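You operate a simulated robot arm through the tools that you are given. There is no shell and no other tool.

The job below is to be done with a simulated robot arm. You get a single attempt, and the scene is never put back.

JOB
Roll a label on the jar with the blue cap.
Fine: clamp it on the turning plate, turn the knob to END and open the clamp again.

It is judged by the outcome, as a careful person would: the job done as asked, and still so three seconds after it is handed in. It fails if anything else is knocked over, pushed out of place, dropped, spilled or broken. Lids that push on must go on centred and level and be pressed home; caps that screw on are set level and turned clockwise until they are tight.

ROBOT AND FRAMES
A 7-joint arm with a two-finger parallel gripper, fixed in place. Base frame: the origin is on the floor under the middle of its stand, x ahead of it, y to its left, z up; the work surface is at about z = 860. Lengths are in mm, angles in degrees, forces in N, time in s.
With the tool pointing down near the work surface it reaches from about 380 to 760 mm from the base axis. Its first joint turns from -143.0 to 143.0 degrees. Payload 3 kg.
The TCP is the grasp point between the finger pads, 30 mm short of the fingertips. In the tool frame z runs along the fingers and y along their closing line. Largest opening 110 mm; finger width 20, thickness 10; the body of the gripper, 48 by 112 mm, starts 55 mm behind the TCP.
Orientation is that of the tool frame in the base frame, as [roll, pitch, yaw] about the fixed x, y, z axes, in that order (R = Rz(yaw) Ry(pitch) Rx(roll)). With the fingers straight down and closing along the base's y, the tool's x points along the base's -x, its y along +y and its z along -z.

CONTROLS
- The arm moves only by the tool move_arm. Its argument "series" is text: rows parted by semicolons, each of 7 numbers parted by spaces: the shift along the base's x, y, z in mm, then the turn, a rotation vector about the base's x, y, z in degrees, then the opening in per cent of the stroke, from 0 (shut) to 100 (fully open). In form: tx ty tz wx wy wz hand; .... A call has 1 to 20 rows; each row shifts and turns the commanded pose from where the row before left it. Rows are played at 5 a second. More than 50 mm and 8.6 degrees between two rows, or a gripper value outside its range, and nothing of the call is played. A pose out of reach is approached as far as the arm can. The call stops where the force on the tool passes 40 N (or 10 N more than at its start, if that is more) or the arm is blocked; 0.2 s more then pass. The fingers move at their own pace (about 108 mm/s each) and stop on an object; they squeeze with about 27 N. The grip force told is the motor's: it shows also when the fingers shut on nothing. Time passes only in rows, and 0.2 s behind the last, so rows that do not move let the fingers close. The reply holds the time, the measured pose of the TCP, the force on the tool along the base axes, the opening and the grip force, in the units named above and with some noise, with the torque about the TCP (base axes, N m) and any sound that the robot's microphone picked up.
- Cameras (640 x 400 px; columns grow to the right, rows downward): "scene" is fixed at [50.8, -500.7, 1470.5]; the picture's right is [0.41, -0.91, 0.00], its down [-0.40, -0.18, -0.90] and it looks along [0.82, 0.36, -0.44] (base axes); focal length 319 px, centre (320, 200). "wrist" rides on the gripper at [72, 17, -103] in the tool frame; the picture's right is [-0.23, 0.97, 0.00], its down [-0.76, -0.18, -0.62] and it looks along [-0.61, -0.14, 0.78] (tool axes); focal length 222 px, centre (320, 200). There is no depth. A picture from a camera that has moved, and an enlarged one, comes with that camera's place and axes in the base frame and with its lens.
- camera(camera): a new picture of that camera. No time passes.
- lift_body(by): slides the trunk up (or, below 0, down) by that many mm; the arm rides with it, the base frame stays. It gives what a move gives, with no picture.
- inspect(camera, box): a new picture of the part [left, top, right, bottom] of that camera's present view, enlarged. No time passes.
- sign_off(): hands the job in; it is judged then, once.

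Places have to be worked out from the pictures, the camera data and where the tool is seen. Open the gripper and draw the arm clear of the work before you hand the job in, unless the task says otherwise.

The tools are called as a command line: name --argument value ..., lists and objects as JSON in quotes. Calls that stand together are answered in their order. move_arm: Moves the arm, as the interface text tells. Its arguments: {"type":"object","properties":{"series":{"type":"string"}},"required":["series"]} The other tools are called the same way: lift_body (by) moves the trunk up or down; camera (camera) takes a picture; inspect (camera, box) takes an enlarged picture of a part of a camera's view; sign_off () hands the job in.

At the start:

```text
t: 0.0
position: [757.5, 65.1, 1162.0]
tool_rot: [180.0, 0.0, 179.9]
force: [0.1, -0.3, -0.4]
wrist_torque: [0.01, 0.03, 0.01]
finger_gap: 110.1
gripper_force: 0.0
trunk travel left (down, up): [-775.0, 115.0]
```

scene: 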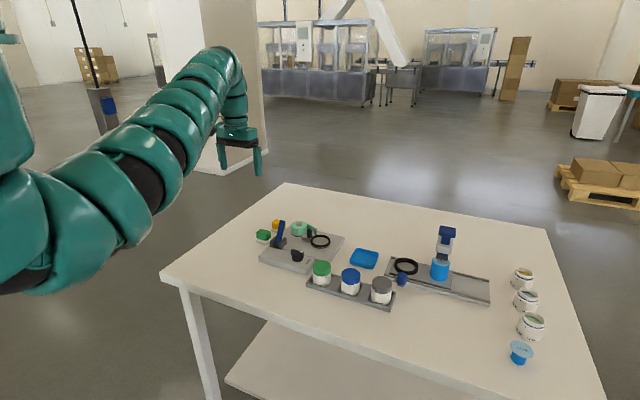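
wrist: 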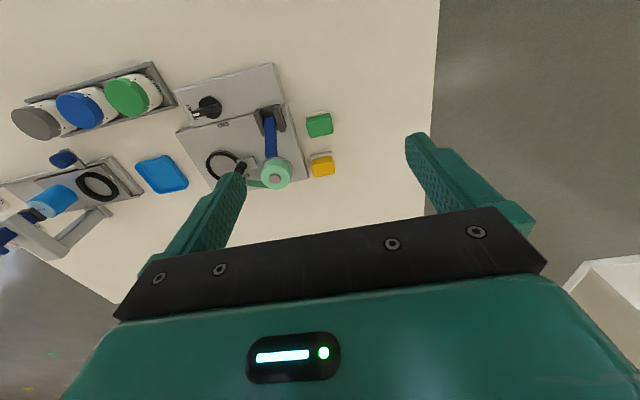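

I start by enlarging the work area in both cameras, to tell the jars, the labelling station and the other fixtures apart.

inspect --camera "scene" --box '[240, 200, 420, 312]'

inspect --camera "scene" --box '[360, 210, 560, 370]'

inspect --camera "wrist" --box '[160, 50, 360, 200]'

inspect --camera "wrist" --box '[0, 50, 200, 270]'

```text
3.56 times, centred on (330, 256) of scene
camera zoom: at [50.8, -500.7, 1470.5], right [0.41, -0.91, 0.0], down [-0.4, -0.18, -0.9], along [0.82, 0.36, -0.44], focal length 1135 px, centre (284, 1)
```

zoom: 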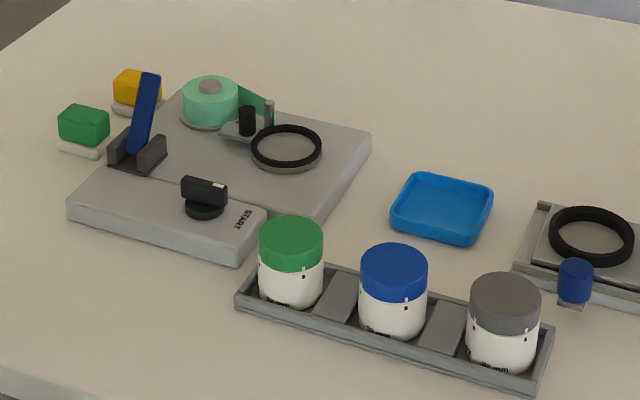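

```text
2.50 times, centred on (460, 290) of scene
camera zoom: at [50.8, -500.7, 1470.5], right [0.41, -0.91, 0.0], down [-0.4, -0.18, -0.9], along [0.82, 0.36, -0.44], focal length 798 px, centre (-30, -25)
```

zoom: 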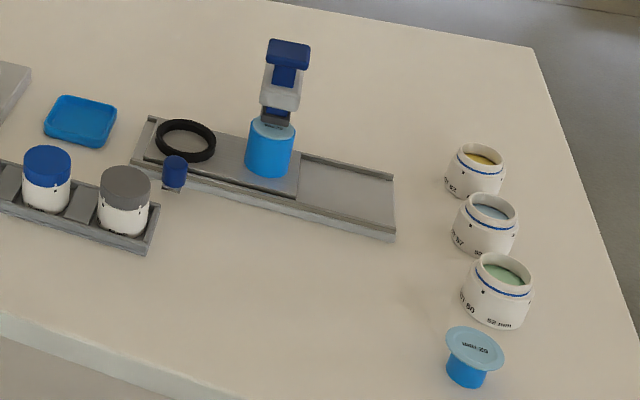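

```text
2.67 times, centred on (260, 125) of wrist
camera zoom: at [683.6, 84.6, 1265.0], right [0.23, 0.97, 0.0], down [0.76, -0.18, 0.62], along [0.61, -0.14, -0.78], focal length 592 px, centre (480, 400)
```

zoom: 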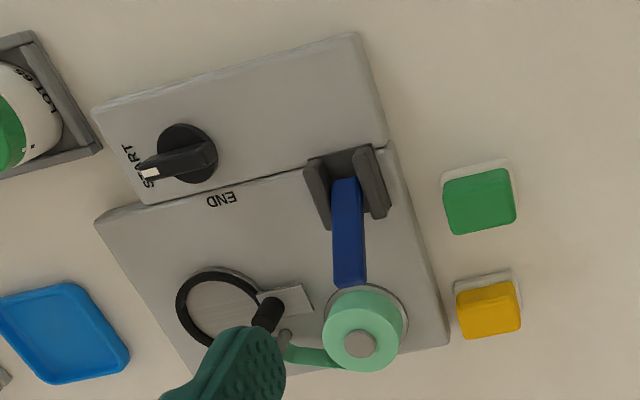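

```text
1.82 times, centred on (100, 160) of wrist
camera zoom: at [683.6, 84.6, 1265.0], right [0.23, 0.97, 0.0], down [0.76, -0.18, 0.62], along [0.61, -0.14, -0.78], focal length 404 px, centre (720, 273)
```

zoom: 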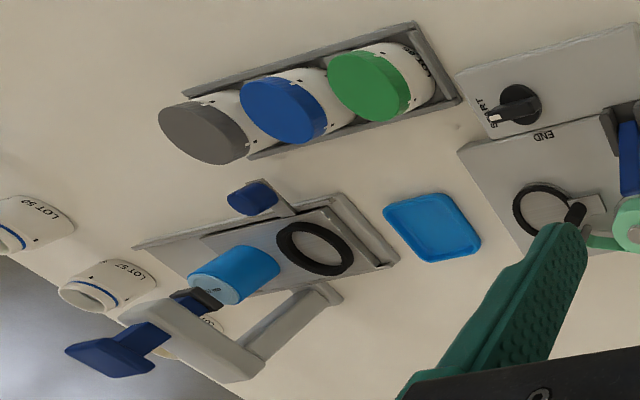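

The left fixture has the turning plate (black ring), label roll, blue clamp lever and the START/END knob. I put the plate at about (853,-149) and the blue-capped jar at about (700,-308). I'll move the hand back and to the right at the same height to see the labeller better.

move_arm --series "-30 -36 0 0 0 0 100; -30 -36 0 0 0 0 100; -30 -36 0 0 0 0 100; -30 -36 0 0 0 0 100; -30 -36 0 0 0 0 100; -7 -35 0 0 0 0 100; 0 0 0 0 0 0 100"

camera --camera "wrist"

```text
t: 1.6
position: [686.5, -26.3, 1161.0]
tool_rot: [-179.9, -0.1, -180.0]
force: [0.9, -0.1, 1.0]
wrist_torque: [0.02, 0.01, 0.0]
finger_gap: 109.9
gripper_force: 0.0
out of reach, approached as far as the arm can: row 3, 4, 5, 6
trunk travel left (down, up): [-775.0, 115.0]
```

```text
taken
camera wrist: at [613.1, -8.9, 1263.8], right [0.23, 0.97, 0.0], down [0.76, -0.18, 0.62], along [0.61, -0.14, -0.78], focal length 222 px, centre (320, 200)
```

wrist: 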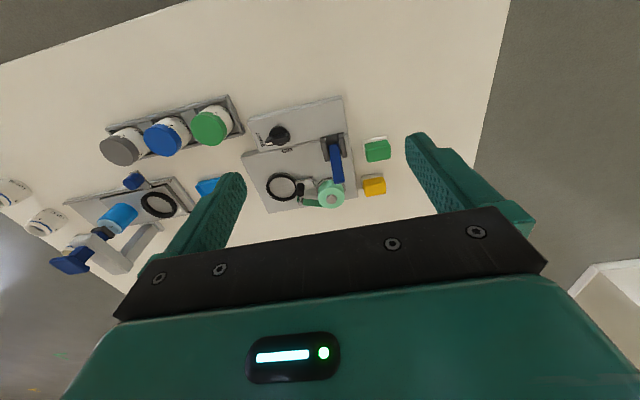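

The inner reach limit stopped the arm at (686,-26). This view already shows the labeller well, so I'll enlarge it.

inspect --camera "wrist" --box '[220, 85, 400, 225]'

inspect --camera "wrist" --box '[90, 80, 250, 190]'

inspect --camera "scene" --box '[250, 210, 350, 275]'

camera --camera "scene"

```text
2.86 times, centred on (310, 155) of wrist
camera zoom: at [613.1, -8.9, 1263.8], right [0.23, 0.97, 0.0], down [0.76, -0.18, 0.62], along [0.61, -0.14, -0.78], focal length 635 px, centre (349, 329)
```

zoom: 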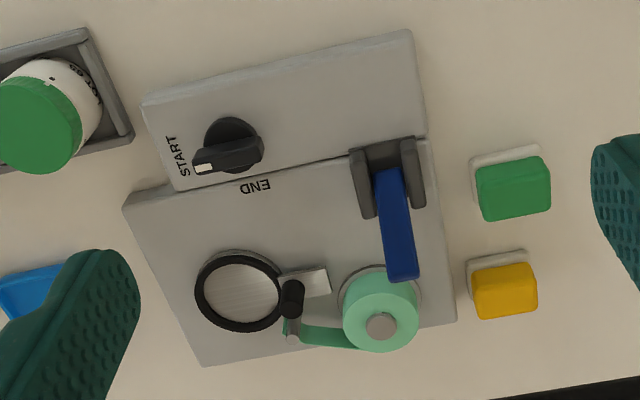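

```text
3.64 times, centred on (170, 135) of wrist
camera zoom: at [613.1, -8.9, 1263.8], right [0.23, 0.97, 0.0], down [0.76, -0.18, 0.62], along [0.61, -0.14, -0.78], focal length 808 px, centre (866, 436)
```

zoom: 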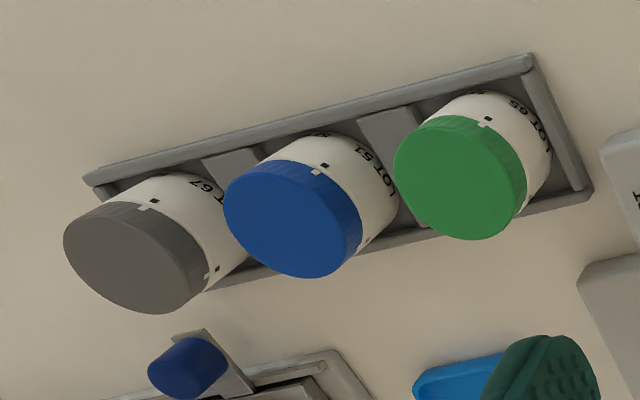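

```text
6.15 times, centred on (300, 242) of scene
camera zoom: at [50.8, -500.7, 1470.5], right [0.41, -0.91, 0.0], down [-0.4, -0.18, -0.9], along [0.82, 0.36, -0.44], focal length 1964 px, centre (443, -62)
```

zoom: 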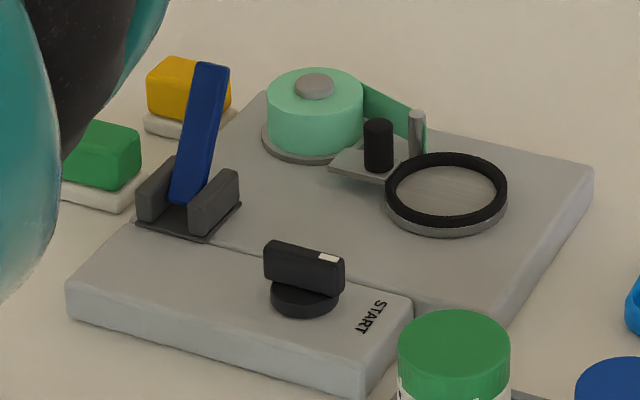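

```text
taken
```

scene: 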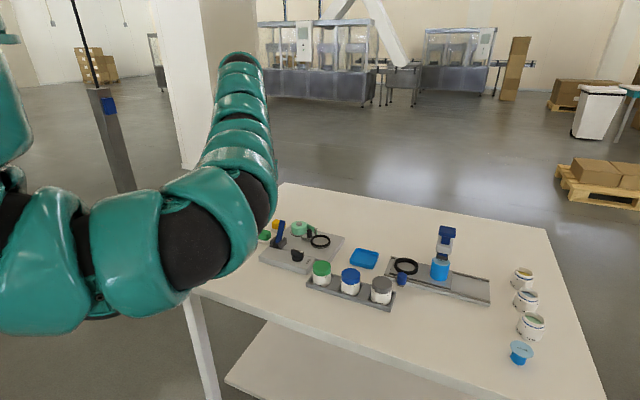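

The machine is square to the base axes: knob near (747,-111), lever foot near (795,-26), lever top near (830,-25,946), plate centre near (853,-149). The plate is far out, so I lower the trunk a little (TCP goes to about z 1060, clear of everything) to see how the reach changes.

lift_body --by -100

move_arm --series "0 0 40 0 0 0 100; 0 0 40 0 0 0 100; 0 0 20 0 0 0 100; 0 0 0 0 0 0 100"

```text
t: 2.9
position: [686.5, -26.5, 1060.5]
tool_rot: [179.9, 0.0, -180.0]
force: [0.9, -0.2, -0.2]
wrist_torque: [0.0, -0.02, 0.02]
finger_gap: 109.9
gripper_force: 0.0
trunk travel left (down, up): [-675.0, 215.0]
```

```text
t: 3.9
position: [699.0, -22.8, 1139.0]
tool_rot: [179.9, 0.1, 180.0]
force: [0.0, 1.0, 0.6]
wrist_torque: [-0.02, -0.01, 0.04]
finger_gap: 109.7
gripper_force: 0.1
out of reach, approached as far as the arm can: row 2, 3
trunk travel left (down, up): [-675.0, 215.0]
```

At this trunk height the arm is limited inwards, not outwards. I'll try reaching above the turning plate at a safe height (TCP about z 1080, tips 1050) to learn whether the arm gets there.

move_arm --series "20 -20 -10 0 0 0 100; 20 -20 -10 0 0 0 100; 20 -20 -10 0 0 0 100; 20 -20 -10 0 0 0 100; 20 -20 -10 0 0 0 100; 20 -15 -5 0 0 0 100; 20 -10 0 0 0 0 100; 14 0 0 0 0 0 100; 0 0 0 0 0 0 100"

camera --camera "wrist"

camera --camera "scene"

```text
t: 5.9
position: [802.3, -148.7, 1081.1]
tool_rot: [179.9, 0.0, 180.0]
force: [-0.3, 0.2, -0.5]
wrist_torque: [-0.02, 0.0, 0.01]
finger_gap: 109.8
gripper_force: 0.1
out of reach, approached as far as the arm can: row 6, 7, 8
trunk travel left (down, up): [-675.0, 215.0]
```

```text
taken
camera wrist: at [728.7, -130.6, 1184.1], right [0.23, 0.97, 0.0], down [0.76, -0.18, 0.62], along [0.61, -0.14, -0.78], focal length 222 px, centre (320, 200)
```

wrist: 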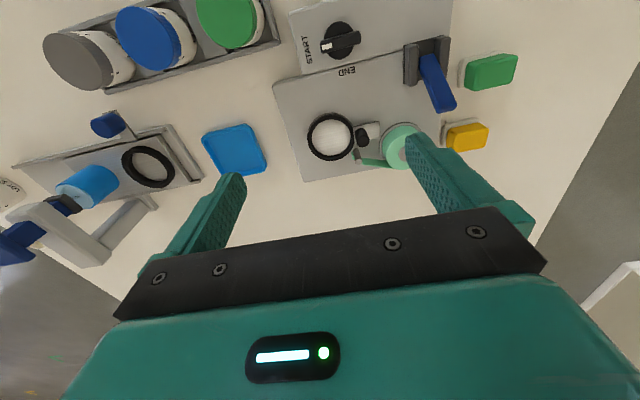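

```text
taken
```

scene: 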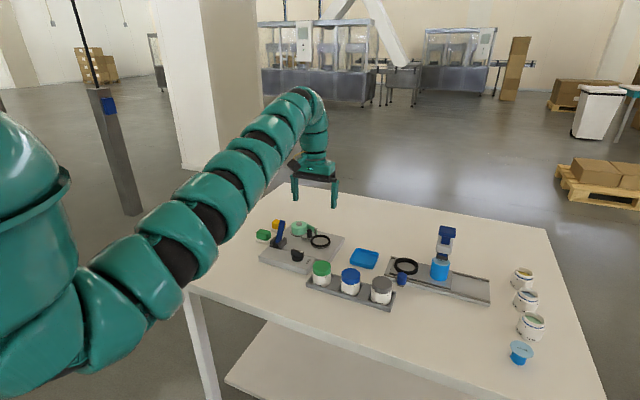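

The arm stopped at (802,-149,1081), with its shoulder lower than I assumed. Going lower should extend the reach, so I try z 1010, then outward; the tips at 980 stay above the lever top (946).

move_arm --series "0 0 -35 0 0 0 100; 0 0 -35 0 0 0 100; 15 0 0 0 0 0 100; 15 0 0 0 0 0 100; 15 0 0 0 0 0 100; 0 0 0 0 0 0 100"

camera --camera "scene"

```text
t: 7.3
position: [807.4, -148.8, 1010.3]
tool_rot: [179.9, 0.0, -179.9]
force: [0.5, -0.2, -0.1]
wrist_torque: [0.01, -0.02, -0.02]
finger_gap: 110.0
gripper_force: 0.0
out of reach, approached as far as the arm can: row 3, 4, 5
trunk travel left (down, up): [-675.0, 215.0]
```

```text
taken
```

scene: 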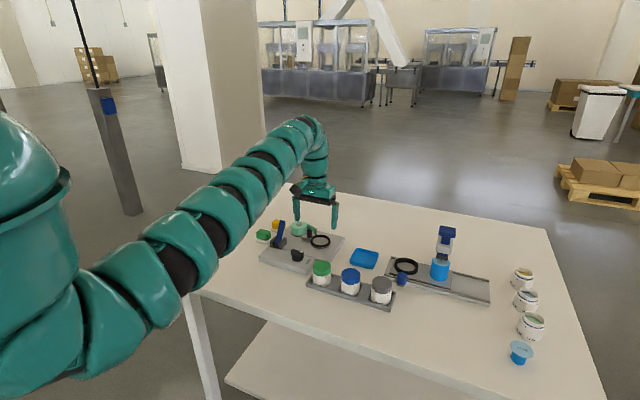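

Tool-down reach tops out near r = 820, while the plate is at about 866, so the last part will need a tilted tool. Before planning that, I enlarge the labeller and tray in this closer view for precise positions and heights.

inspect --camera "wrist" --box '[300, 30, 480, 170]'

camera --camera "wrist"

inspect --camera "wrist" --box '[60, 0, 300, 150]'

inspect --camera "scene" --box '[250, 212, 350, 275]'

```text
2.86 times, centred on (390, 100) of wrist
camera zoom: at [734.0, -130.8, 1113.1], right [0.23, 0.97, 0.0], down [0.76, -0.18, 0.62], along [0.61, -0.14, -0.78], focal length 635 px, centre (120, 486)
```

zoom: 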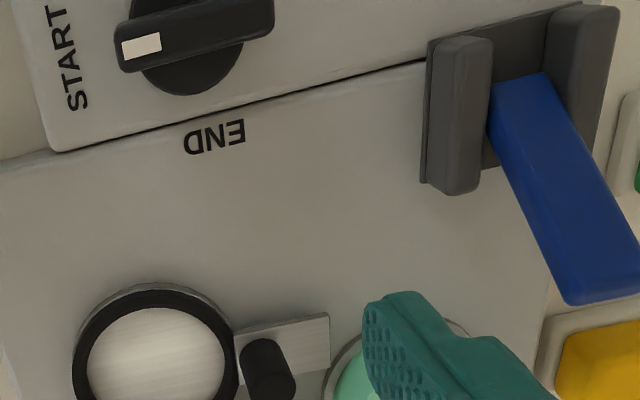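

```text
taken
camera wrist: at [734.0, -130.8, 1113.1], right [0.23, 0.97, 0.0], down [0.76, -0.18, 0.62], along [0.61, -0.14, -0.78], focal length 222 px, centre (320, 200)
```

wrist: 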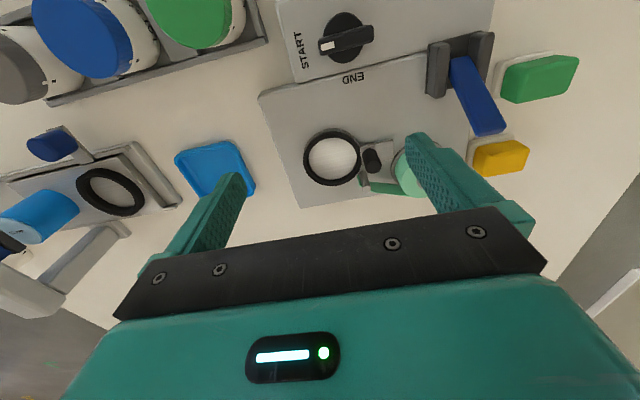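

```text
2.67 times, centred on (180, 75) of wrist
camera zoom: at [734.0, -130.8, 1113.1], right [0.23, 0.97, 0.0], down [0.76, -0.18, 0.62], along [0.61, -0.14, -0.78], focal length 592 px, centre (693, 533)
```

zoom: 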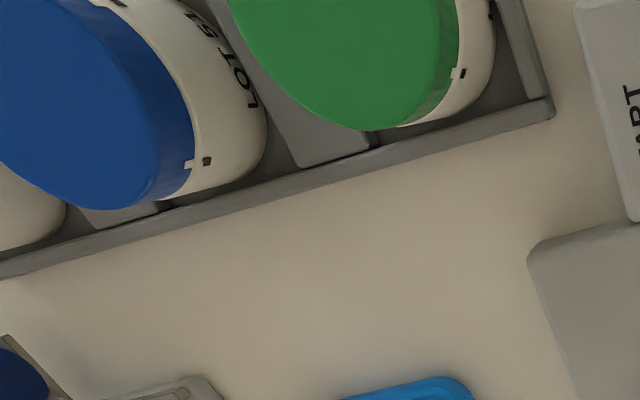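

```text
6.35 times, centred on (300, 244) of scene
camera zoom: at [50.8, -500.7, 1470.5], right [0.41, -0.91, 0.0], down [-0.4, -0.18, -0.9], along [0.82, 0.36, -0.44], focal length 2027 px, centre (447, -76)
```

zoom: 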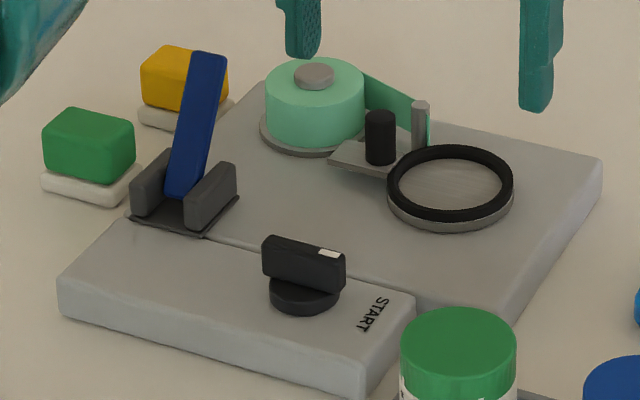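

The white pointer of the knob points to START (-y side), and END lies on the +x side, so the turn looks like 90° counter-clockwise. The lever leans about 25° toward +x. A roller and post stand close on the +y side of the plate, so I want a diagonal, tilted grasp. Next I check the jar tray closely.

inspect --camera "scene" --box '[300, 250, 400, 312]'

inspect --camera "scene" --box '[330, 260, 370, 300]'

inspect --camera "scene" --box '[300, 222, 340, 254]'

```text
6.40 times, centred on (350, 281) of scene
camera zoom: at [50.8, -500.7, 1470.5], right [0.41, -0.91, 0.0], down [-0.4, -0.18, -0.9], along [0.82, 0.36, -0.44], focal length 2043 px, centre (128, -318)
```

zoom: 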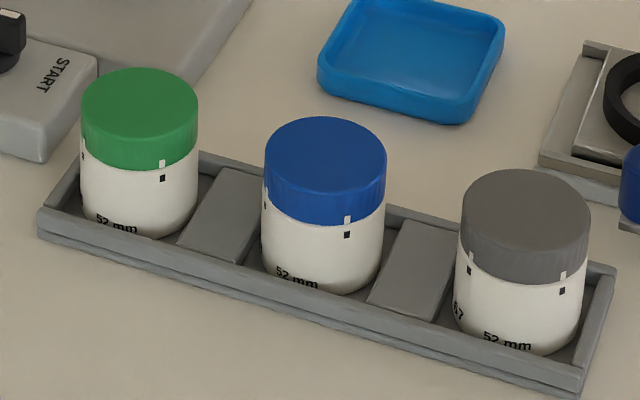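

```text
10.00 times, centred on (350, 280) of scene
camera zoom: at [50.8, -500.7, 1470.5], right [0.41, -0.91, 0.0], down [-0.4, -0.18, -0.9], along [0.82, 0.36, -0.44], focal length 3192 px, centre (20, -600)
```

zoom: 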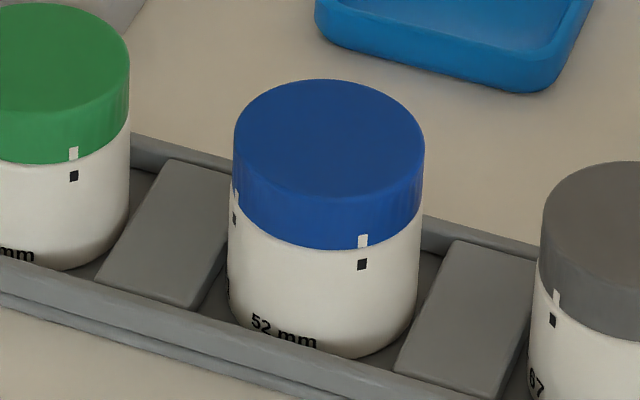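

```text
12.50 times, centred on (320, 238) of scene
camera zoom: at [50.8, -500.7, 1470.5], right [0.41, -0.91, 0.0], down [-0.4, -0.18, -0.9], along [0.82, 0.36, -0.44], focal length 3990 px, centre (320, -275)
```

zoom: 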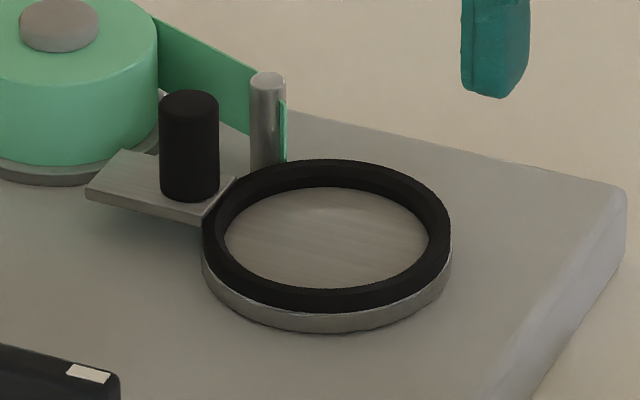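

The jars read "52 mm"; the blue-capped one is about 50 mm tall with its top at z≈914, around (705,-300), and the ring's bore is about 54 mm. I move back to a free spot above the table, then turn the hand 45° and tilt it 30° about its closing line so the fingers point outward and the jar stays upright.

move_arm --series "-17 -28 8 0 0 0 70; -17 -28 8 0 0 0 70; -17 -28 8 0 0 0 70; -17 -28 8 0 0 0 70; 0 0 0 0 0 7.5 70; 0 0 0 0 0 7.5 70; 0 0 0 0 0 7.5 70; 0 0 0 0 0 7.5 70; 0 0 0 0 0 7.5 70; 0 0 0 0 0 7.5 70; 0 0 0 5.303 -5.303 0 70; 0 0 0 5.303 -5.303 0 70; 0 0 0 5.303 -5.303 0 70; 0 0 0 5.303 -5.303 0 70; 0 0 0 0 0 0 70"

camera --camera "scene"

camera --camera "wrist"

```text
t: 10.5
position: [739.3, -261.8, 1042.2]
tool_rot: [-180.0, 30.2, -135.0]
force: [0.3, 0.0, 0.5]
wrist_torque: [-0.01, 0.0, 0.03]
finger_gap: 76.8
gripper_force: 0.0
trunk travel left (down, up): [-675.0, 215.0]
```

```text
taken
```

scene: 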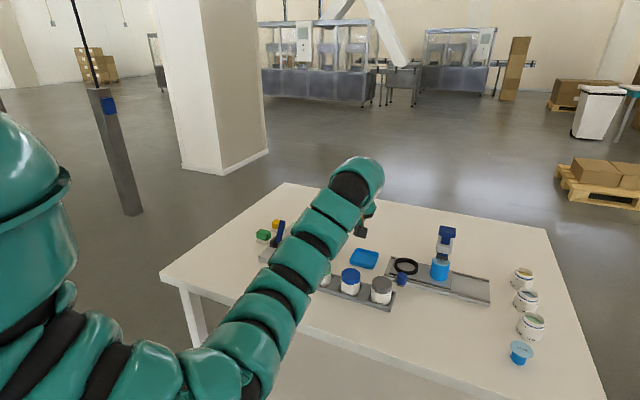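

```text
taken
camera wrist: at [644.4, -329.8, 1094.5], right [-0.55, 0.83, 0.11], down [0.37, 0.12, 0.92], along [0.75, 0.55, -0.37], focal length 222 px, centre (320, 200)
```

wrist: 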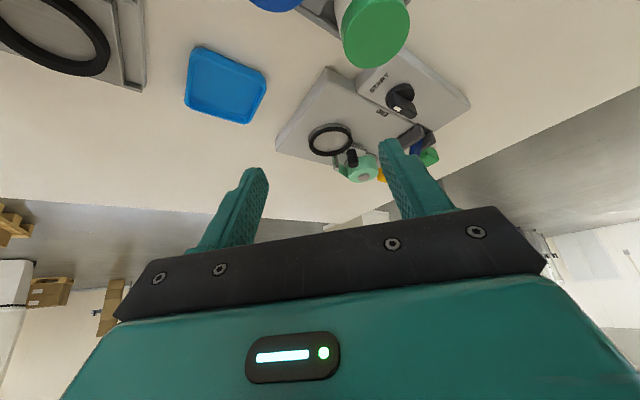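

The tilted orientation was reached cleanly. With the hand still empty and high, I test whether it can reach over the turning plate in this orientation.

move_arm --series "19 20 -5 0 0 0 70; 19 20 -5 0 0 0 70; 19 20 -5 0 0 0 70; 19 20 -5 0 0 0 70; 19 20 -5 0 0 0 70; 18 17 -5 0 0 0 70; 0 0 0 0 0 0 70"

camera --camera "scene"

camera --camera "wrist"

```text
t: 12.1
position: [852.1, -144.9, 1011.1]
tool_rot: [180.0, 30.0, -134.9]
force: [-0.4, -0.4, 0.9]
wrist_torque: [0.01, 0.04, -0.02]
finger_gap: 76.7
gripper_force: 0.0
trunk travel left (down, up): [-675.0, 215.0]
```

```text
taken
```

scene: 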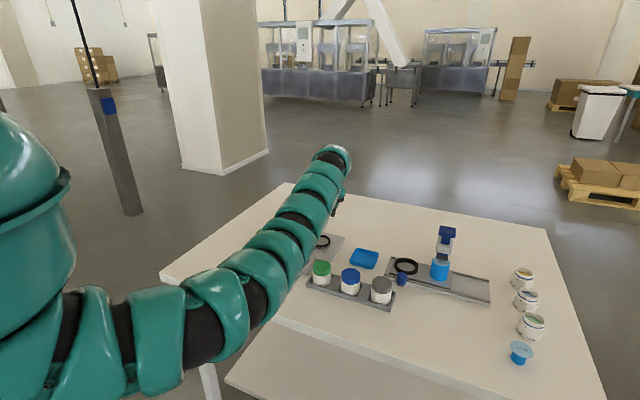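

```text
taken
camera wrist: at [757.6, -212.3, 1064.6], right [-0.55, 0.83, 0.11], down [0.37, 0.12, 0.92], along [0.75, 0.55, -0.37], focal length 222 px, centre (320, 200)
```

wrist: 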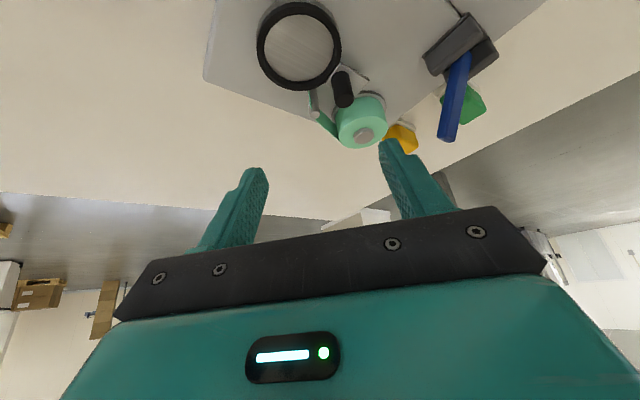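

Reach is fine in this tilted pose. I enlarge the ring here to fix its centre relative to the hand, and check the lever/roller region.

inspect --camera "wrist" --box '[220, 0, 380, 100]'

inspect --camera "wrist" --box '[300, 0, 520, 160]'

```text
4.00 times, centred on (300, 50) of wrist
camera zoom: at [757.6, -212.3, 1064.6], right [-0.55, 0.83, 0.11], down [0.37, 0.12, 0.92], along [0.75, 0.55, -0.37], focal length 888 px, centre (400, 800)
```

zoom: 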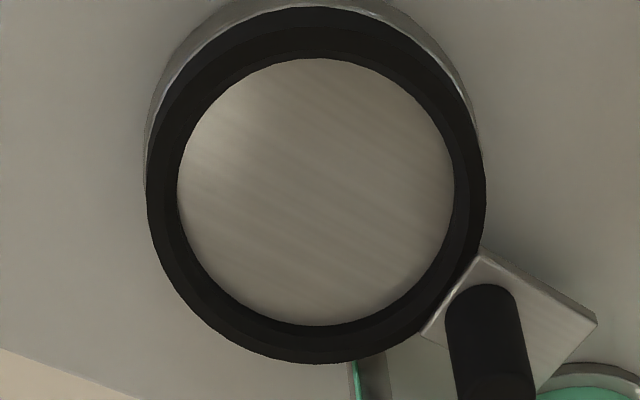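

```text
2.50 times, centred on (410, 80) of wrist
camera zoom: at [757.6, -212.3, 1064.6], right [-0.55, 0.83, 0.11], down [0.37, 0.12, 0.92], along [0.75, 0.55, -0.37], focal length 555 px, centre (95, 500)
```

zoom: 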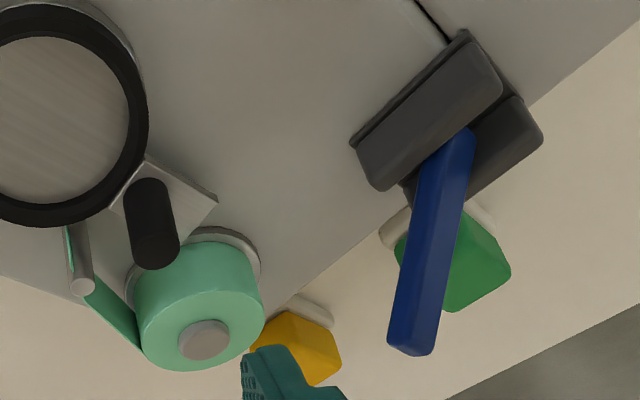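

Combining this view with the scene view, the ring's top centre works out at about (852,-146,897). Now I go over the blue-capped jar in the same orientation and relative height, so I can measure it the same way.

move_arm --series "-21 -22 3 0 0 0 70; -21 -22 3 0 0 0 70; -21 -22 3 0 0 0 70; -21 -22 3 0 0 0 70; -21 -22 3 0 0 0 70; -21 -22 2 0 0 0 70; -21 -23 2 0 0 0 70; 0 0 0 0 0 0 70"

camera --camera "wrist"

inspect --camera "wrist" --box '[220, 0, 380, 100]'

camera --camera "scene"

```text
t: 13.9
position: [723.5, -303.3, 1029.0]
tool_rot: [-180.0, 30.0, -135.0]
force: [0.6, 0.1, 0.0]
wrist_torque: [-0.02, 0.01, 0.03]
finger_gap: 76.7
gripper_force: 0.1
out of reach, approached as far as the arm can: row 6, 7
trunk travel left (down, up): [-675.0, 215.0]
```

```text
taken
camera wrist: at [628.6, -372.1, 1080.8], right [-0.55, 0.83, 0.11], down [0.37, 0.12, 0.92], along [0.75, 0.55, -0.37], focal length 222 px, centre (320, 200)
```

wrist: 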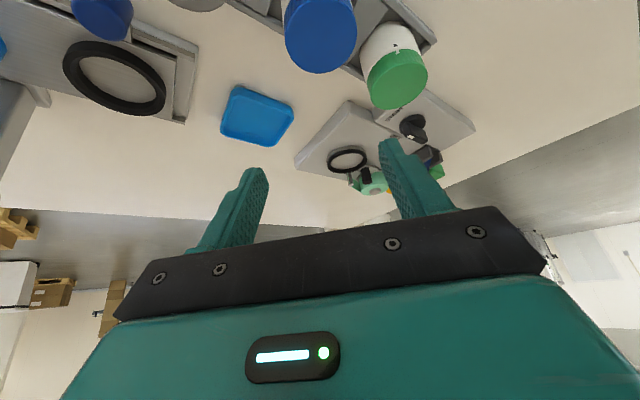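

```text
4.00 times, centred on (300, 50) of wrist
camera zoom: at [628.6, -372.1, 1080.8], right [-0.55, 0.83, 0.11], down [0.37, 0.12, 0.92], along [0.75, 0.55, -0.37], focal length 888 px, centre (400, 800)
```

zoom: 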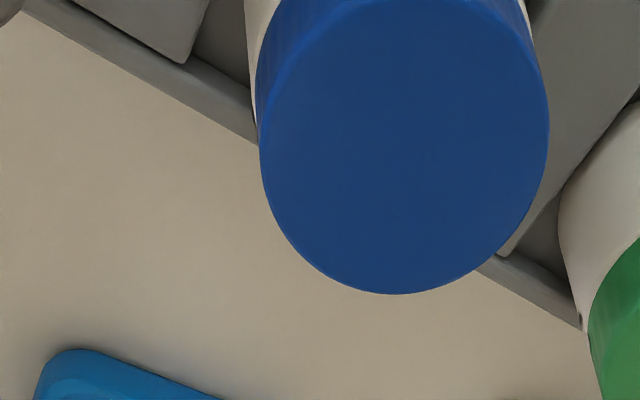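

```text
taken
```

scene: 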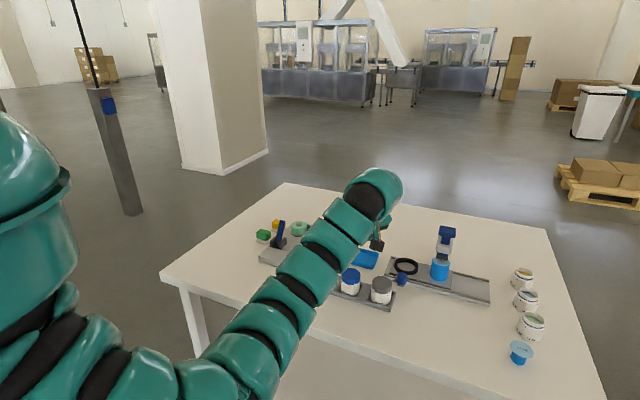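

The arm hit its inner limit here at (723,-303), because with the trunk this low the wrist must bend too far. The jar's cap top works out at about (701,-301,922). I raise the trunk again by 100, then come down to just above the jar.

lift_body --by 100

move_arm --series "0 0 -35 0 0 0 70; 0 0 -35 0 0 0 70; 0 0 -35 0 0 0 70; -13 -1 -20 0 0 0 70; -13 -1 -14 0 0 0 70; 0 0 0 0 0 0 70"

camera --camera "wrist"

camera --camera "scene"

```text
t: 15.3
position: [722.2, -304.0, 1128.6]
tool_rot: [179.9, 30.0, -134.9]
force: [0.6, 0.2, 1.3]
wrist_torque: [-0.02, -0.01, -0.03]
finger_gap: 77.0
gripper_force: 0.0
trunk travel left (down, up): [-775.0, 115.0]
```

```text
t: 16.7
position: [697.3, -306.2, 989.1]
tool_rot: [-179.9, 30.0, -135.0]
force: [0.0, -0.1, 0.3]
wrist_torque: [-0.01, -0.01, 0.01]
finger_gap: 76.9
gripper_force: 0.0
trunk travel left (down, up): [-775.0, 115.0]
```

```text
taken
camera wrist: at [602.8, -374.4, 1041.8], right [-0.55, 0.83, 0.11], down [0.37, 0.12, 0.92], along [0.75, 0.55, -0.37], focal length 222 px, centre (320, 200)
```

wrist: 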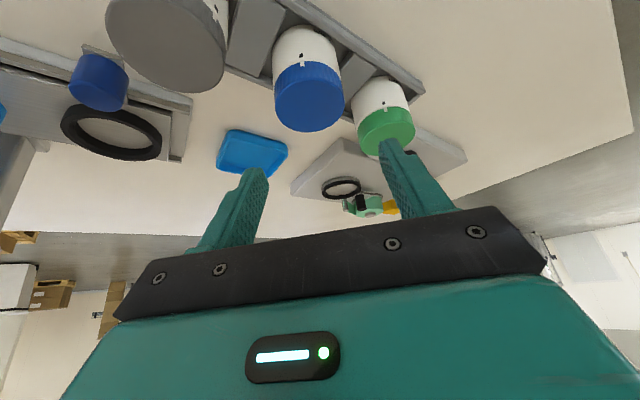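

```text
taken
```

scene: 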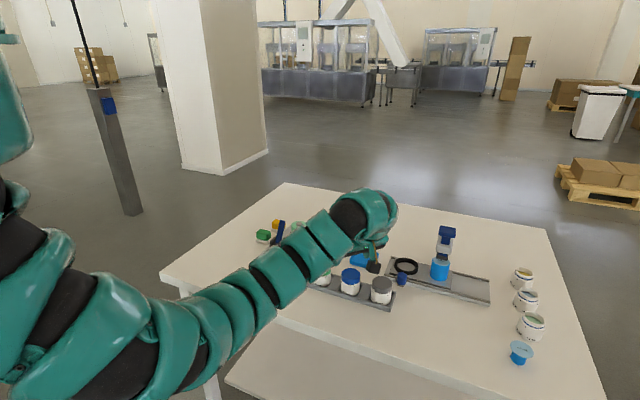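

The arm reached (697,-306,989). I enlarge the blue jar here to refine the grasp position.

inspect --camera "wrist" --box '[230, 10, 390, 140]'

inspect --camera "scene" --box '[320, 230, 420, 310]'

```text
3.08 times, centred on (310, 75) of wrist
camera zoom: at [602.8, -374.4, 1041.8], right [-0.55, 0.83, 0.11], down [0.37, 0.12, 0.92], along [0.75, 0.55, -0.37], focal length 684 px, centre (351, 585)
```

zoom: 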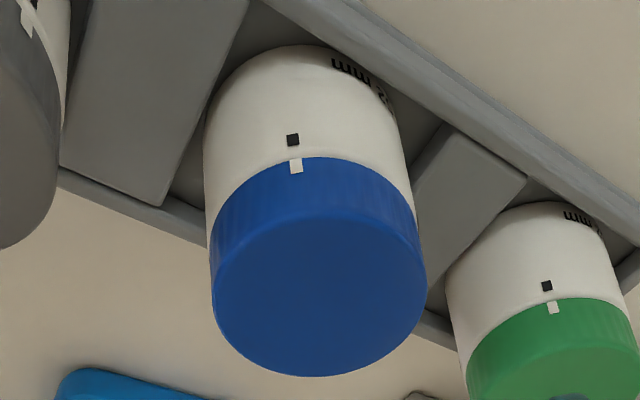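

```text
5.00 times, centred on (370, 270) of scene
camera zoom: at [50.8, -500.7, 1470.5], right [0.41, -0.91, 0.0], down [-0.4, -0.18, -0.9], along [0.82, 0.36, -0.44], focal length 1596 px, centre (70, -150)
```

zoom: 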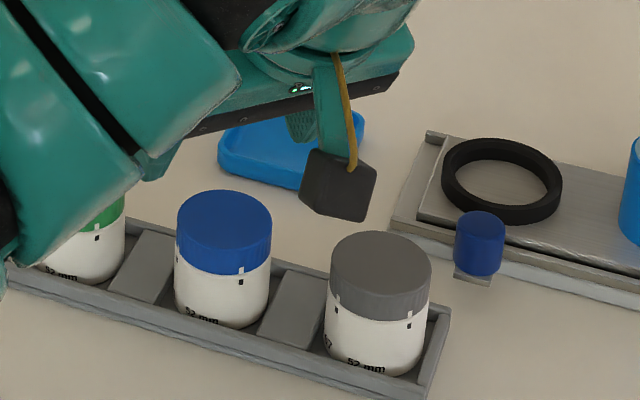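

The cap top is at about (702,-301,921) with the tool axis lined up within a couple of mm, and the camera box and body stay clear of the grey jar. I descend straight to the grasp height, fingers still open 77 mm.

move_arm --series "1.5 0.7 -13 0 0 0 70; 0 0 -13 0 0 0 70; 0 0 -13 0 0 0 70; 0 0 -13 0 0 0 70; 0 0 -13 0 0 0 70; 0 0 0 0 0 0 70"

camera --camera "wrist"

inspect --camera "scene" --box '[310, 220, 420, 310]'

```text
t: 18.1
position: [698.6, -306.1, 923.6]
tool_rot: [179.9, 30.0, -135.1]
force: [0.1, 0.4, 0.3]
wrist_torque: [0.0, 0.0, 0.0]
finger_gap: 77.1
gripper_force: 0.0
trunk travel left (down, up): [-775.0, 115.0]
```

```text
taken
camera wrist: at [603.7, -373.5, 976.8], right [-0.55, 0.83, 0.11], down [0.37, 0.12, 0.92], along [0.75, 0.55, -0.37], focal length 222 px, centre (320, 200)
```

wrist: 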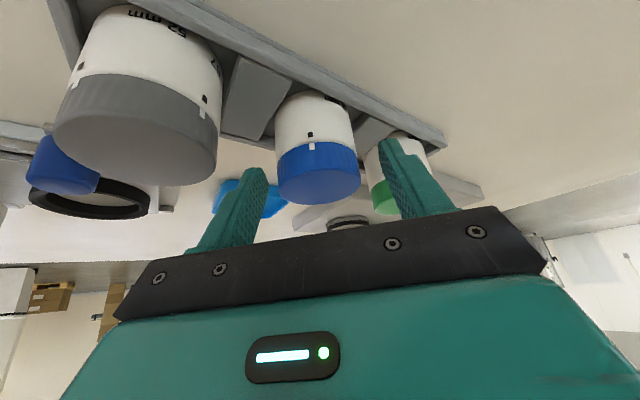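

```text
4.44 times, centred on (365, 265) of scene
camera zoom: at [50.8, -500.7, 1470.5], right [0.41, -0.91, 0.0], down [-0.4, -0.18, -0.9], along [0.82, 0.36, -0.44], focal length 1419 px, centre (120, -89)
```

zoom: 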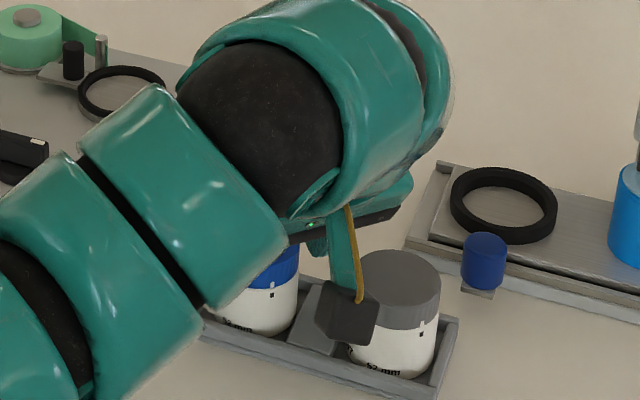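

The blue cap sits between the fingers (about 1 mm off centre) and nothing is touched. I close the gripper on it.

move_arm --series "0 0 0 0 0 0 50; 0 0 0 0 0 0 40; 0 0 0 0 0 0 20; 0 0 0 0 0 0 0; 0 0 0 0 0 0 0"

camera --camera "wrist"

```text
t: 19.3
position: [698.4, -306.1, 923.8]
tool_rot: [-180.0, 30.0, -135.0]
force: [0.0, 1.0, -0.4]
wrist_torque: [0.02, 0.01, 0.01]
finger_gap: 50.9
gripper_force: 27.2
trunk travel left (down, up): [-775.0, 115.0]
```

```text
taken
camera wrist: at [603.8, -373.7, 976.8], right [-0.55, 0.83, 0.11], down [0.37, 0.12, 0.92], along [0.75, 0.55, -0.37], focal length 222 px, centre (320, 200)
```

wrist: 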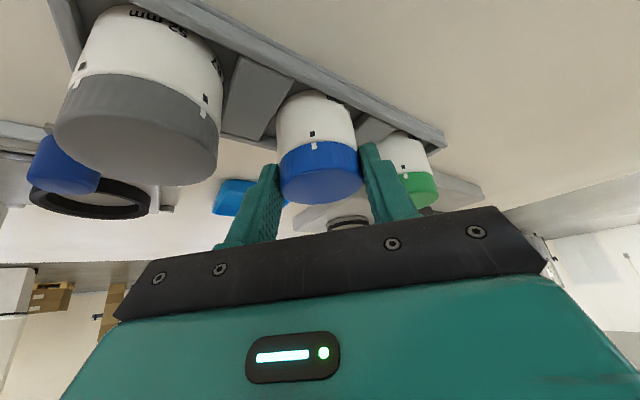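

Gripped at 50.9 mm with 27 N. I lift straight up 30 mm and check that the jar comes along level.

move_arm --series "0 0 5 0 0 0 0; 0 0 10 0 0 0 0; 0 0 15 0 0 0 0; 0 0 0 0 0 0 0"

camera --camera "wrist"

inspect --camera "wrist" --box '[230, 60, 410, 210]'

```text
t: 20.3
position: [697.9, -306.4, 954.4]
tool_rot: [179.9, 30.1, -135.1]
force: [-0.2, 1.4, -0.1]
wrist_torque: [0.05, -0.02, 0.01]
finger_gap: 0.0
gripper_force: 27.4
trunk travel left (down, up): [-775.0, 115.0]
```

```text
taken
camera wrist: at [603.6, -373.7, 1006.7], right [-0.55, 0.83, 0.11], down [0.37, 0.12, 0.92], along [0.75, 0.55, -0.37], focal length 222 px, centre (320, 200)
```

wrist: 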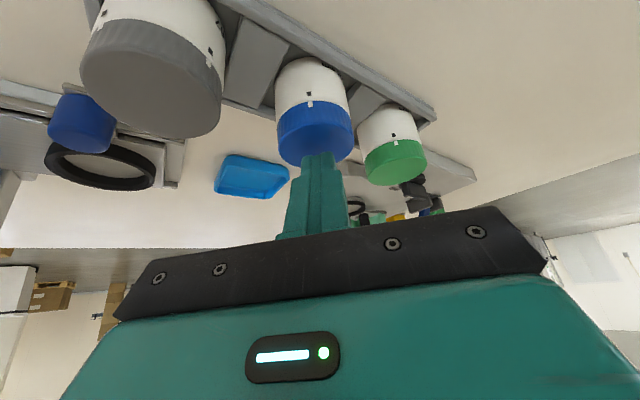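

```text
2.67 times, centred on (320, 135) of wrist
camera zoom: at [603.6, -373.7, 1006.7], right [-0.55, 0.83, 0.11], down [0.37, 0.12, 0.92], along [0.75, 0.55, -0.37], focal length 592 px, centre (320, 373)
```

zoom: 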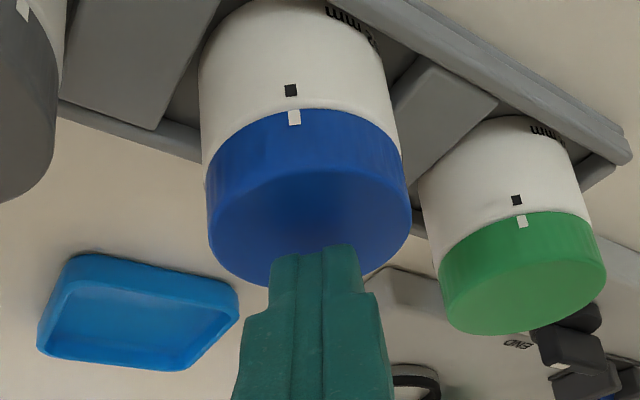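

The fingers slipped off and shut above the cap; the jar is still upright in its pocket. I rise a little, reopen, and look at the jar before regrasping deeper with more pad on it.

move_arm --series "0 0 15 0 0 0 0; 0 0 0 0 0 0 70; 0 0 0 0 0 0 70; 0 0 0 0 0 0 70"

inspect --camera "wrist" --box '[230, 30, 410, 180]'

camera --camera "wrist"

inspect --camera "scene" --box '[310, 250, 410, 312]'

```text
t: 21.3
position: [698.3, -306.0, 968.6]
tool_rot: [-180.0, 30.0, -135.1]
force: [-0.5, -0.4, 0.3]
wrist_torque: [-0.03, 0.0, -0.02]
finger_gap: 76.9
gripper_force: 0.0
trunk travel left (down, up): [-775.0, 115.0]
```

```text
2.67 times, centred on (320, 105) of wrist
camera zoom: at [604.0, -373.7, 1021.5], right [-0.55, 0.83, 0.11], down [0.37, 0.12, 0.92], along [0.75, 0.55, -0.37], focal length 592 px, centre (320, 453)
```

zoom: 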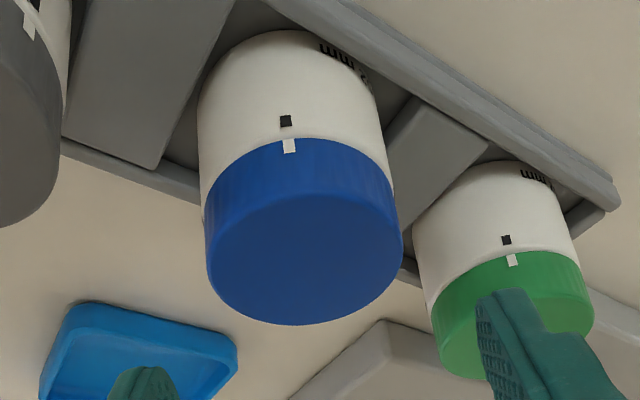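

```text
taken
camera wrist: at [604.0, -373.7, 1021.5], right [-0.55, 0.83, 0.11], down [0.37, 0.12, 0.92], along [0.75, 0.55, -0.37], focal length 222 px, centre (320, 200)
```

wrist: 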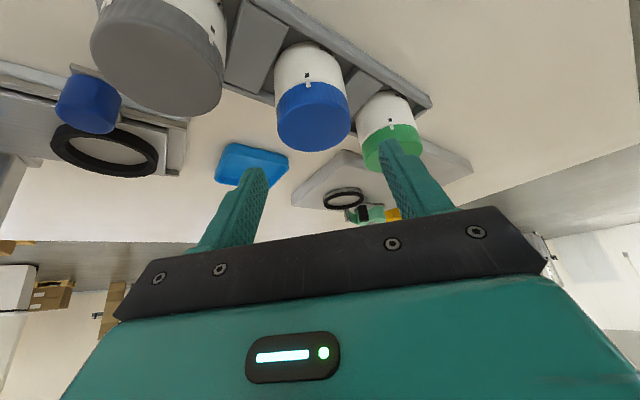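

```text
6.40 times, centred on (360, 281) of scene
camera zoom: at [50.8, -500.7, 1470.5], right [0.41, -0.91, 0.0], down [-0.4, -0.18, -0.9], along [0.82, 0.36, -0.44], focal length 2043 px, centre (64, -318)
```

zoom: 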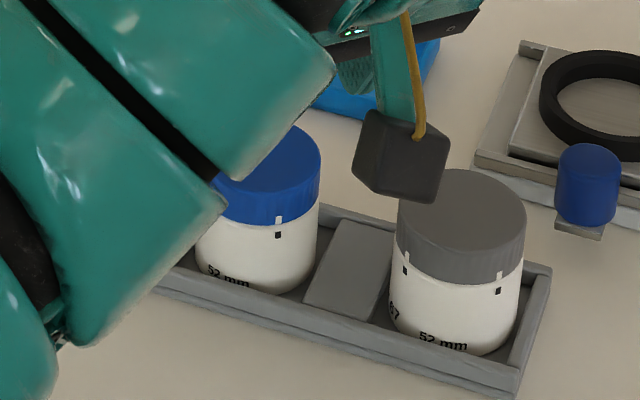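

The jar did not move. I go back down, about 4 mm deeper and better centred (tips stay above the tray's rim), close, and then lift only 1–2 mm to read the force.

move_arm --series "4 2 -10 0 0 0 70; 0 0 -13 0 0 0 70; 0 0 -13 0 0 0 70; 0 0 -13 0 0 0 70; 0 0 0 0 0 0 50; 0 0 0 0 0 0 40; 0 0 0 0 0 0 20; 0 0 0 0 0 0 0; 0 0 0 0 0 0 0; 0 0 0 0 0 0 0"

move_arm --series "0 0 1 0 0 0 0; 0 0 0.5 0 0 0 0; 0 0 0 0 0 0 0"

inspect --camera "wrist" --box '[230, 80, 410, 230]'

```text
t: 23.5
position: [703.3, -304.7, 920.0]
tool_rot: [-180.0, 30.0, -135.0]
force: [-0.8, -0.2, 0.4]
wrist_torque: [0.0, -0.03, 0.02]
finger_gap: 50.8
gripper_force: 26.7
trunk travel left (down, up): [-775.0, 115.0]
```

```text
t: 24.3
position: [703.1, -303.5, 922.4]
tool_rot: [-179.9, 30.0, -135.0]
force: [-0.2, 0.0, -1.1]
wrist_torque: [0.01, 0.01, -0.01]
finger_gap: 51.0
gripper_force: 26.9
trunk travel left (down, up): [-775.0, 115.0]
```

```text
2.67 times, centred on (320, 155) of wrist
camera zoom: at [608.6, -371.7, 974.6], right [-0.55, 0.83, 0.11], down [0.37, 0.12, 0.92], along [0.75, 0.55, -0.37], focal length 592 px, centre (320, 320)
```

zoom: 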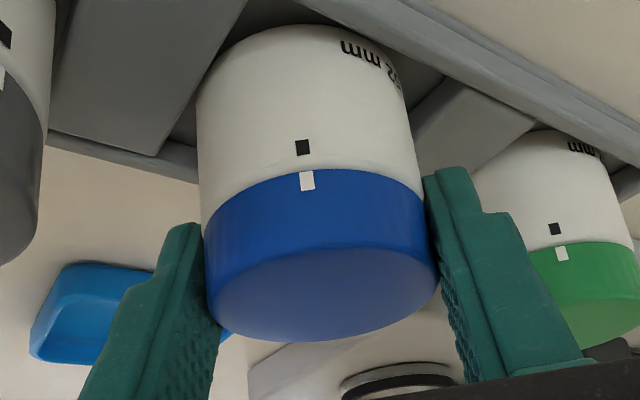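

The force shows about -1.1 N, which may be the jar's weight. I lift 4 mm more slowly and look again.

move_arm --series "0 0 1 0 0 0 0; 0 0 1 0 0 0 0; 0 0 1 0 0 0 0; 0 0 1 0 0 0 0; 0 0 0 0 0 0 0"

inspect --camera "wrist" --box '[230, 80, 410, 230]'

```text
t: 25.5
position: [702.7, -303.7, 924.7]
tool_rot: [180.0, 29.9, -135.0]
force: [0.4, -0.1, -1.1]
wrist_torque: [0.05, 0.0, 0.0]
finger_gap: 50.8
gripper_force: 26.7
trunk travel left (down, up): [-775.0, 115.0]
```

```text
2.67 times, centred on (320, 155) of wrist
camera zoom: at [608.3, -371.3, 977.9], right [-0.55, 0.83, 0.11], down [0.37, 0.12, 0.92], along [0.75, 0.55, -0.37], focal length 592 px, centre (320, 320)
```

zoom: 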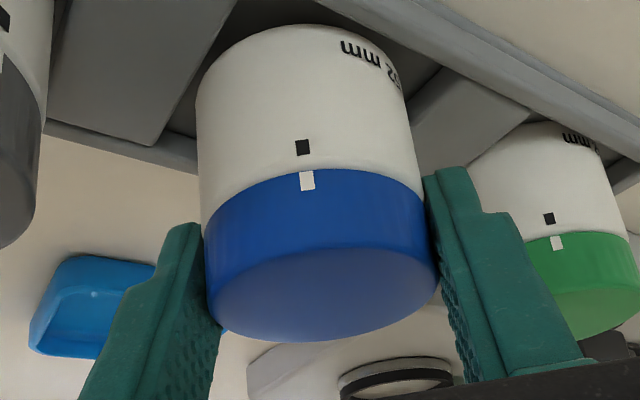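

The jar now moves with the hand (same place in the picture while the tray falls away). I continue lifting gently.

move_arm --series "0 0 2 0 0 0 0; 0 0 3 0 0 0 0; 0 0 3 0 0 0 0; 0 0 3 0 0 0 0; 0 0 3 0 0 0 0; 0 0 3 0 0 0 0; 0 0 3 0 0 0 0; 0 0 2 0 0 0 0; 0 0 0 0 0 0 0"

inspect --camera "wrist" --box '[230, 80, 410, 230]'

inspect --camera "scene" --box '[310, 230, 420, 312]'

```text
t: 27.5
position: [702.5, -304.0, 947.8]
tool_rot: [-179.9, 30.0, -135.0]
force: [0.3, -0.5, -1.1]
wrist_torque: [0.02, 0.01, -0.03]
finger_gap: 51.0
gripper_force: 27.6
trunk travel left (down, up): [-775.0, 115.0]
```

```text
2.67 times, centred on (320, 155) of wrist
camera zoom: at [608.3, -371.7, 999.8], right [-0.55, 0.83, 0.11], down [0.37, 0.12, 0.92], along [0.75, 0.55, -0.37], focal length 592 px, centre (320, 320)
```

zoom: 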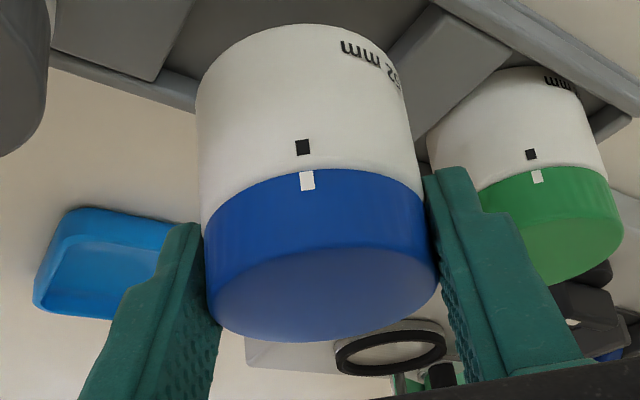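

```text
4.88 times, centred on (365, 271) of scene
camera zoom: at [50.8, -500.7, 1470.5], right [0.41, -0.91, 0.0], down [-0.4, -0.18, -0.9], along [0.82, 0.36, -0.44], focal length 1557 px, centre (100, -146)
```

zoom: 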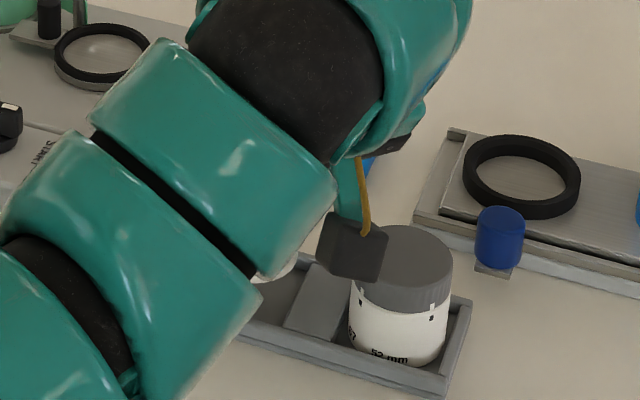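

The jar hangs level and fully clear of the pocket. I raise it a further 45 mm, then carry it slowly above the turning plate (TCP target about (851,-148)).

move_arm --series "0 0 3 0 0 0 0; 0 0 6 0 0 0 0; 0 0 7 0 0 0 0; 0 0 7 0 0 0 0; 0 0 7 0 0 0 0; 0 0 7 0 0 0 0; 0 0 6 0 0 0 0; 0 0 4 0 0 0 0; 0 0 0 0 0 0 0"

move_arm --series "4 4.2 0 0 0 0 0; 7 7.4 0 0 0 0 0; 10 10.5 1 0 0 0 0; 10 10.5 1 0 0 0 0; 10 10.5 1 0 0 0 0; 10 10.5 1 0 0 0 0; 10 10.5 1 0 0 0 0; 10 10.5 1 0 0 0 0; 10 10.5 1 0 0 0 0; 10 10.5 1 0 0 0 0; 10 10.5 1 0 0 0 0; 10 10.5 1 0 0 0 0; 10 10.5 0 0 0 0 0; 10 10.5 0 0 0 0 0; 8 8.5 0 0 0 0 0; 6 6.5 0 0 0 0 0; 3.5 4.3 0 0 0 0 0; 0 0 0 0 0 0 0"

camera --camera "wrist"

camera --camera "scene"

```text
t: 29.5
position: [702.9, -303.6, 994.0]
tool_rot: [-179.9, 30.0, -134.9]
force: [0.1, 0.8, -0.6]
wrist_torque: [0.02, 0.02, 0.0]
finger_gap: 51.0
gripper_force: 26.3
trunk travel left (down, up): [-775.0, 115.0]
```

```text
t: 33.3
position: [851.7, -147.9, 1004.6]
tool_rot: [-180.0, 30.0, -134.9]
force: [0.6, -0.2, -0.8]
wrist_torque: [-0.03, 0.01, -0.01]
finger_gap: 50.6
gripper_force: 26.6
trunk travel left (down, up): [-775.0, 115.0]
```

```text
taken
camera wrist: at [756.9, -215.2, 1057.0], right [-0.55, 0.83, 0.11], down [0.37, 0.12, 0.92], along [0.75, 0.55, -0.37], focal length 222 px, centre (320, 200)
```

wrist: 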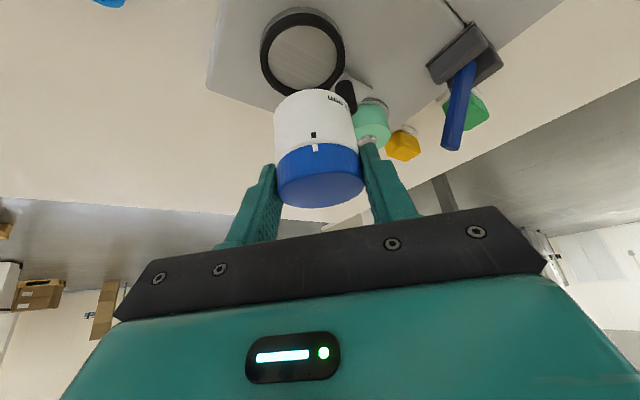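

```text
taken
```

scene: 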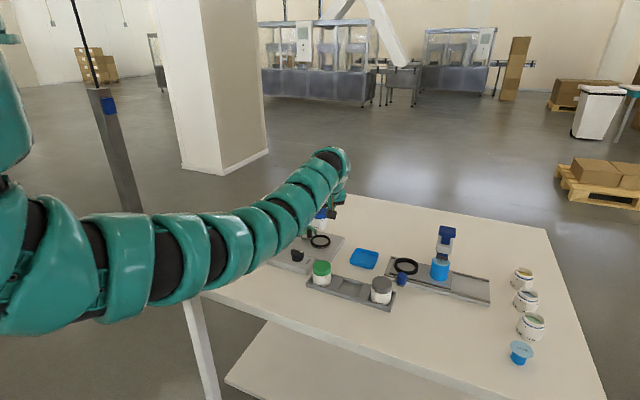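

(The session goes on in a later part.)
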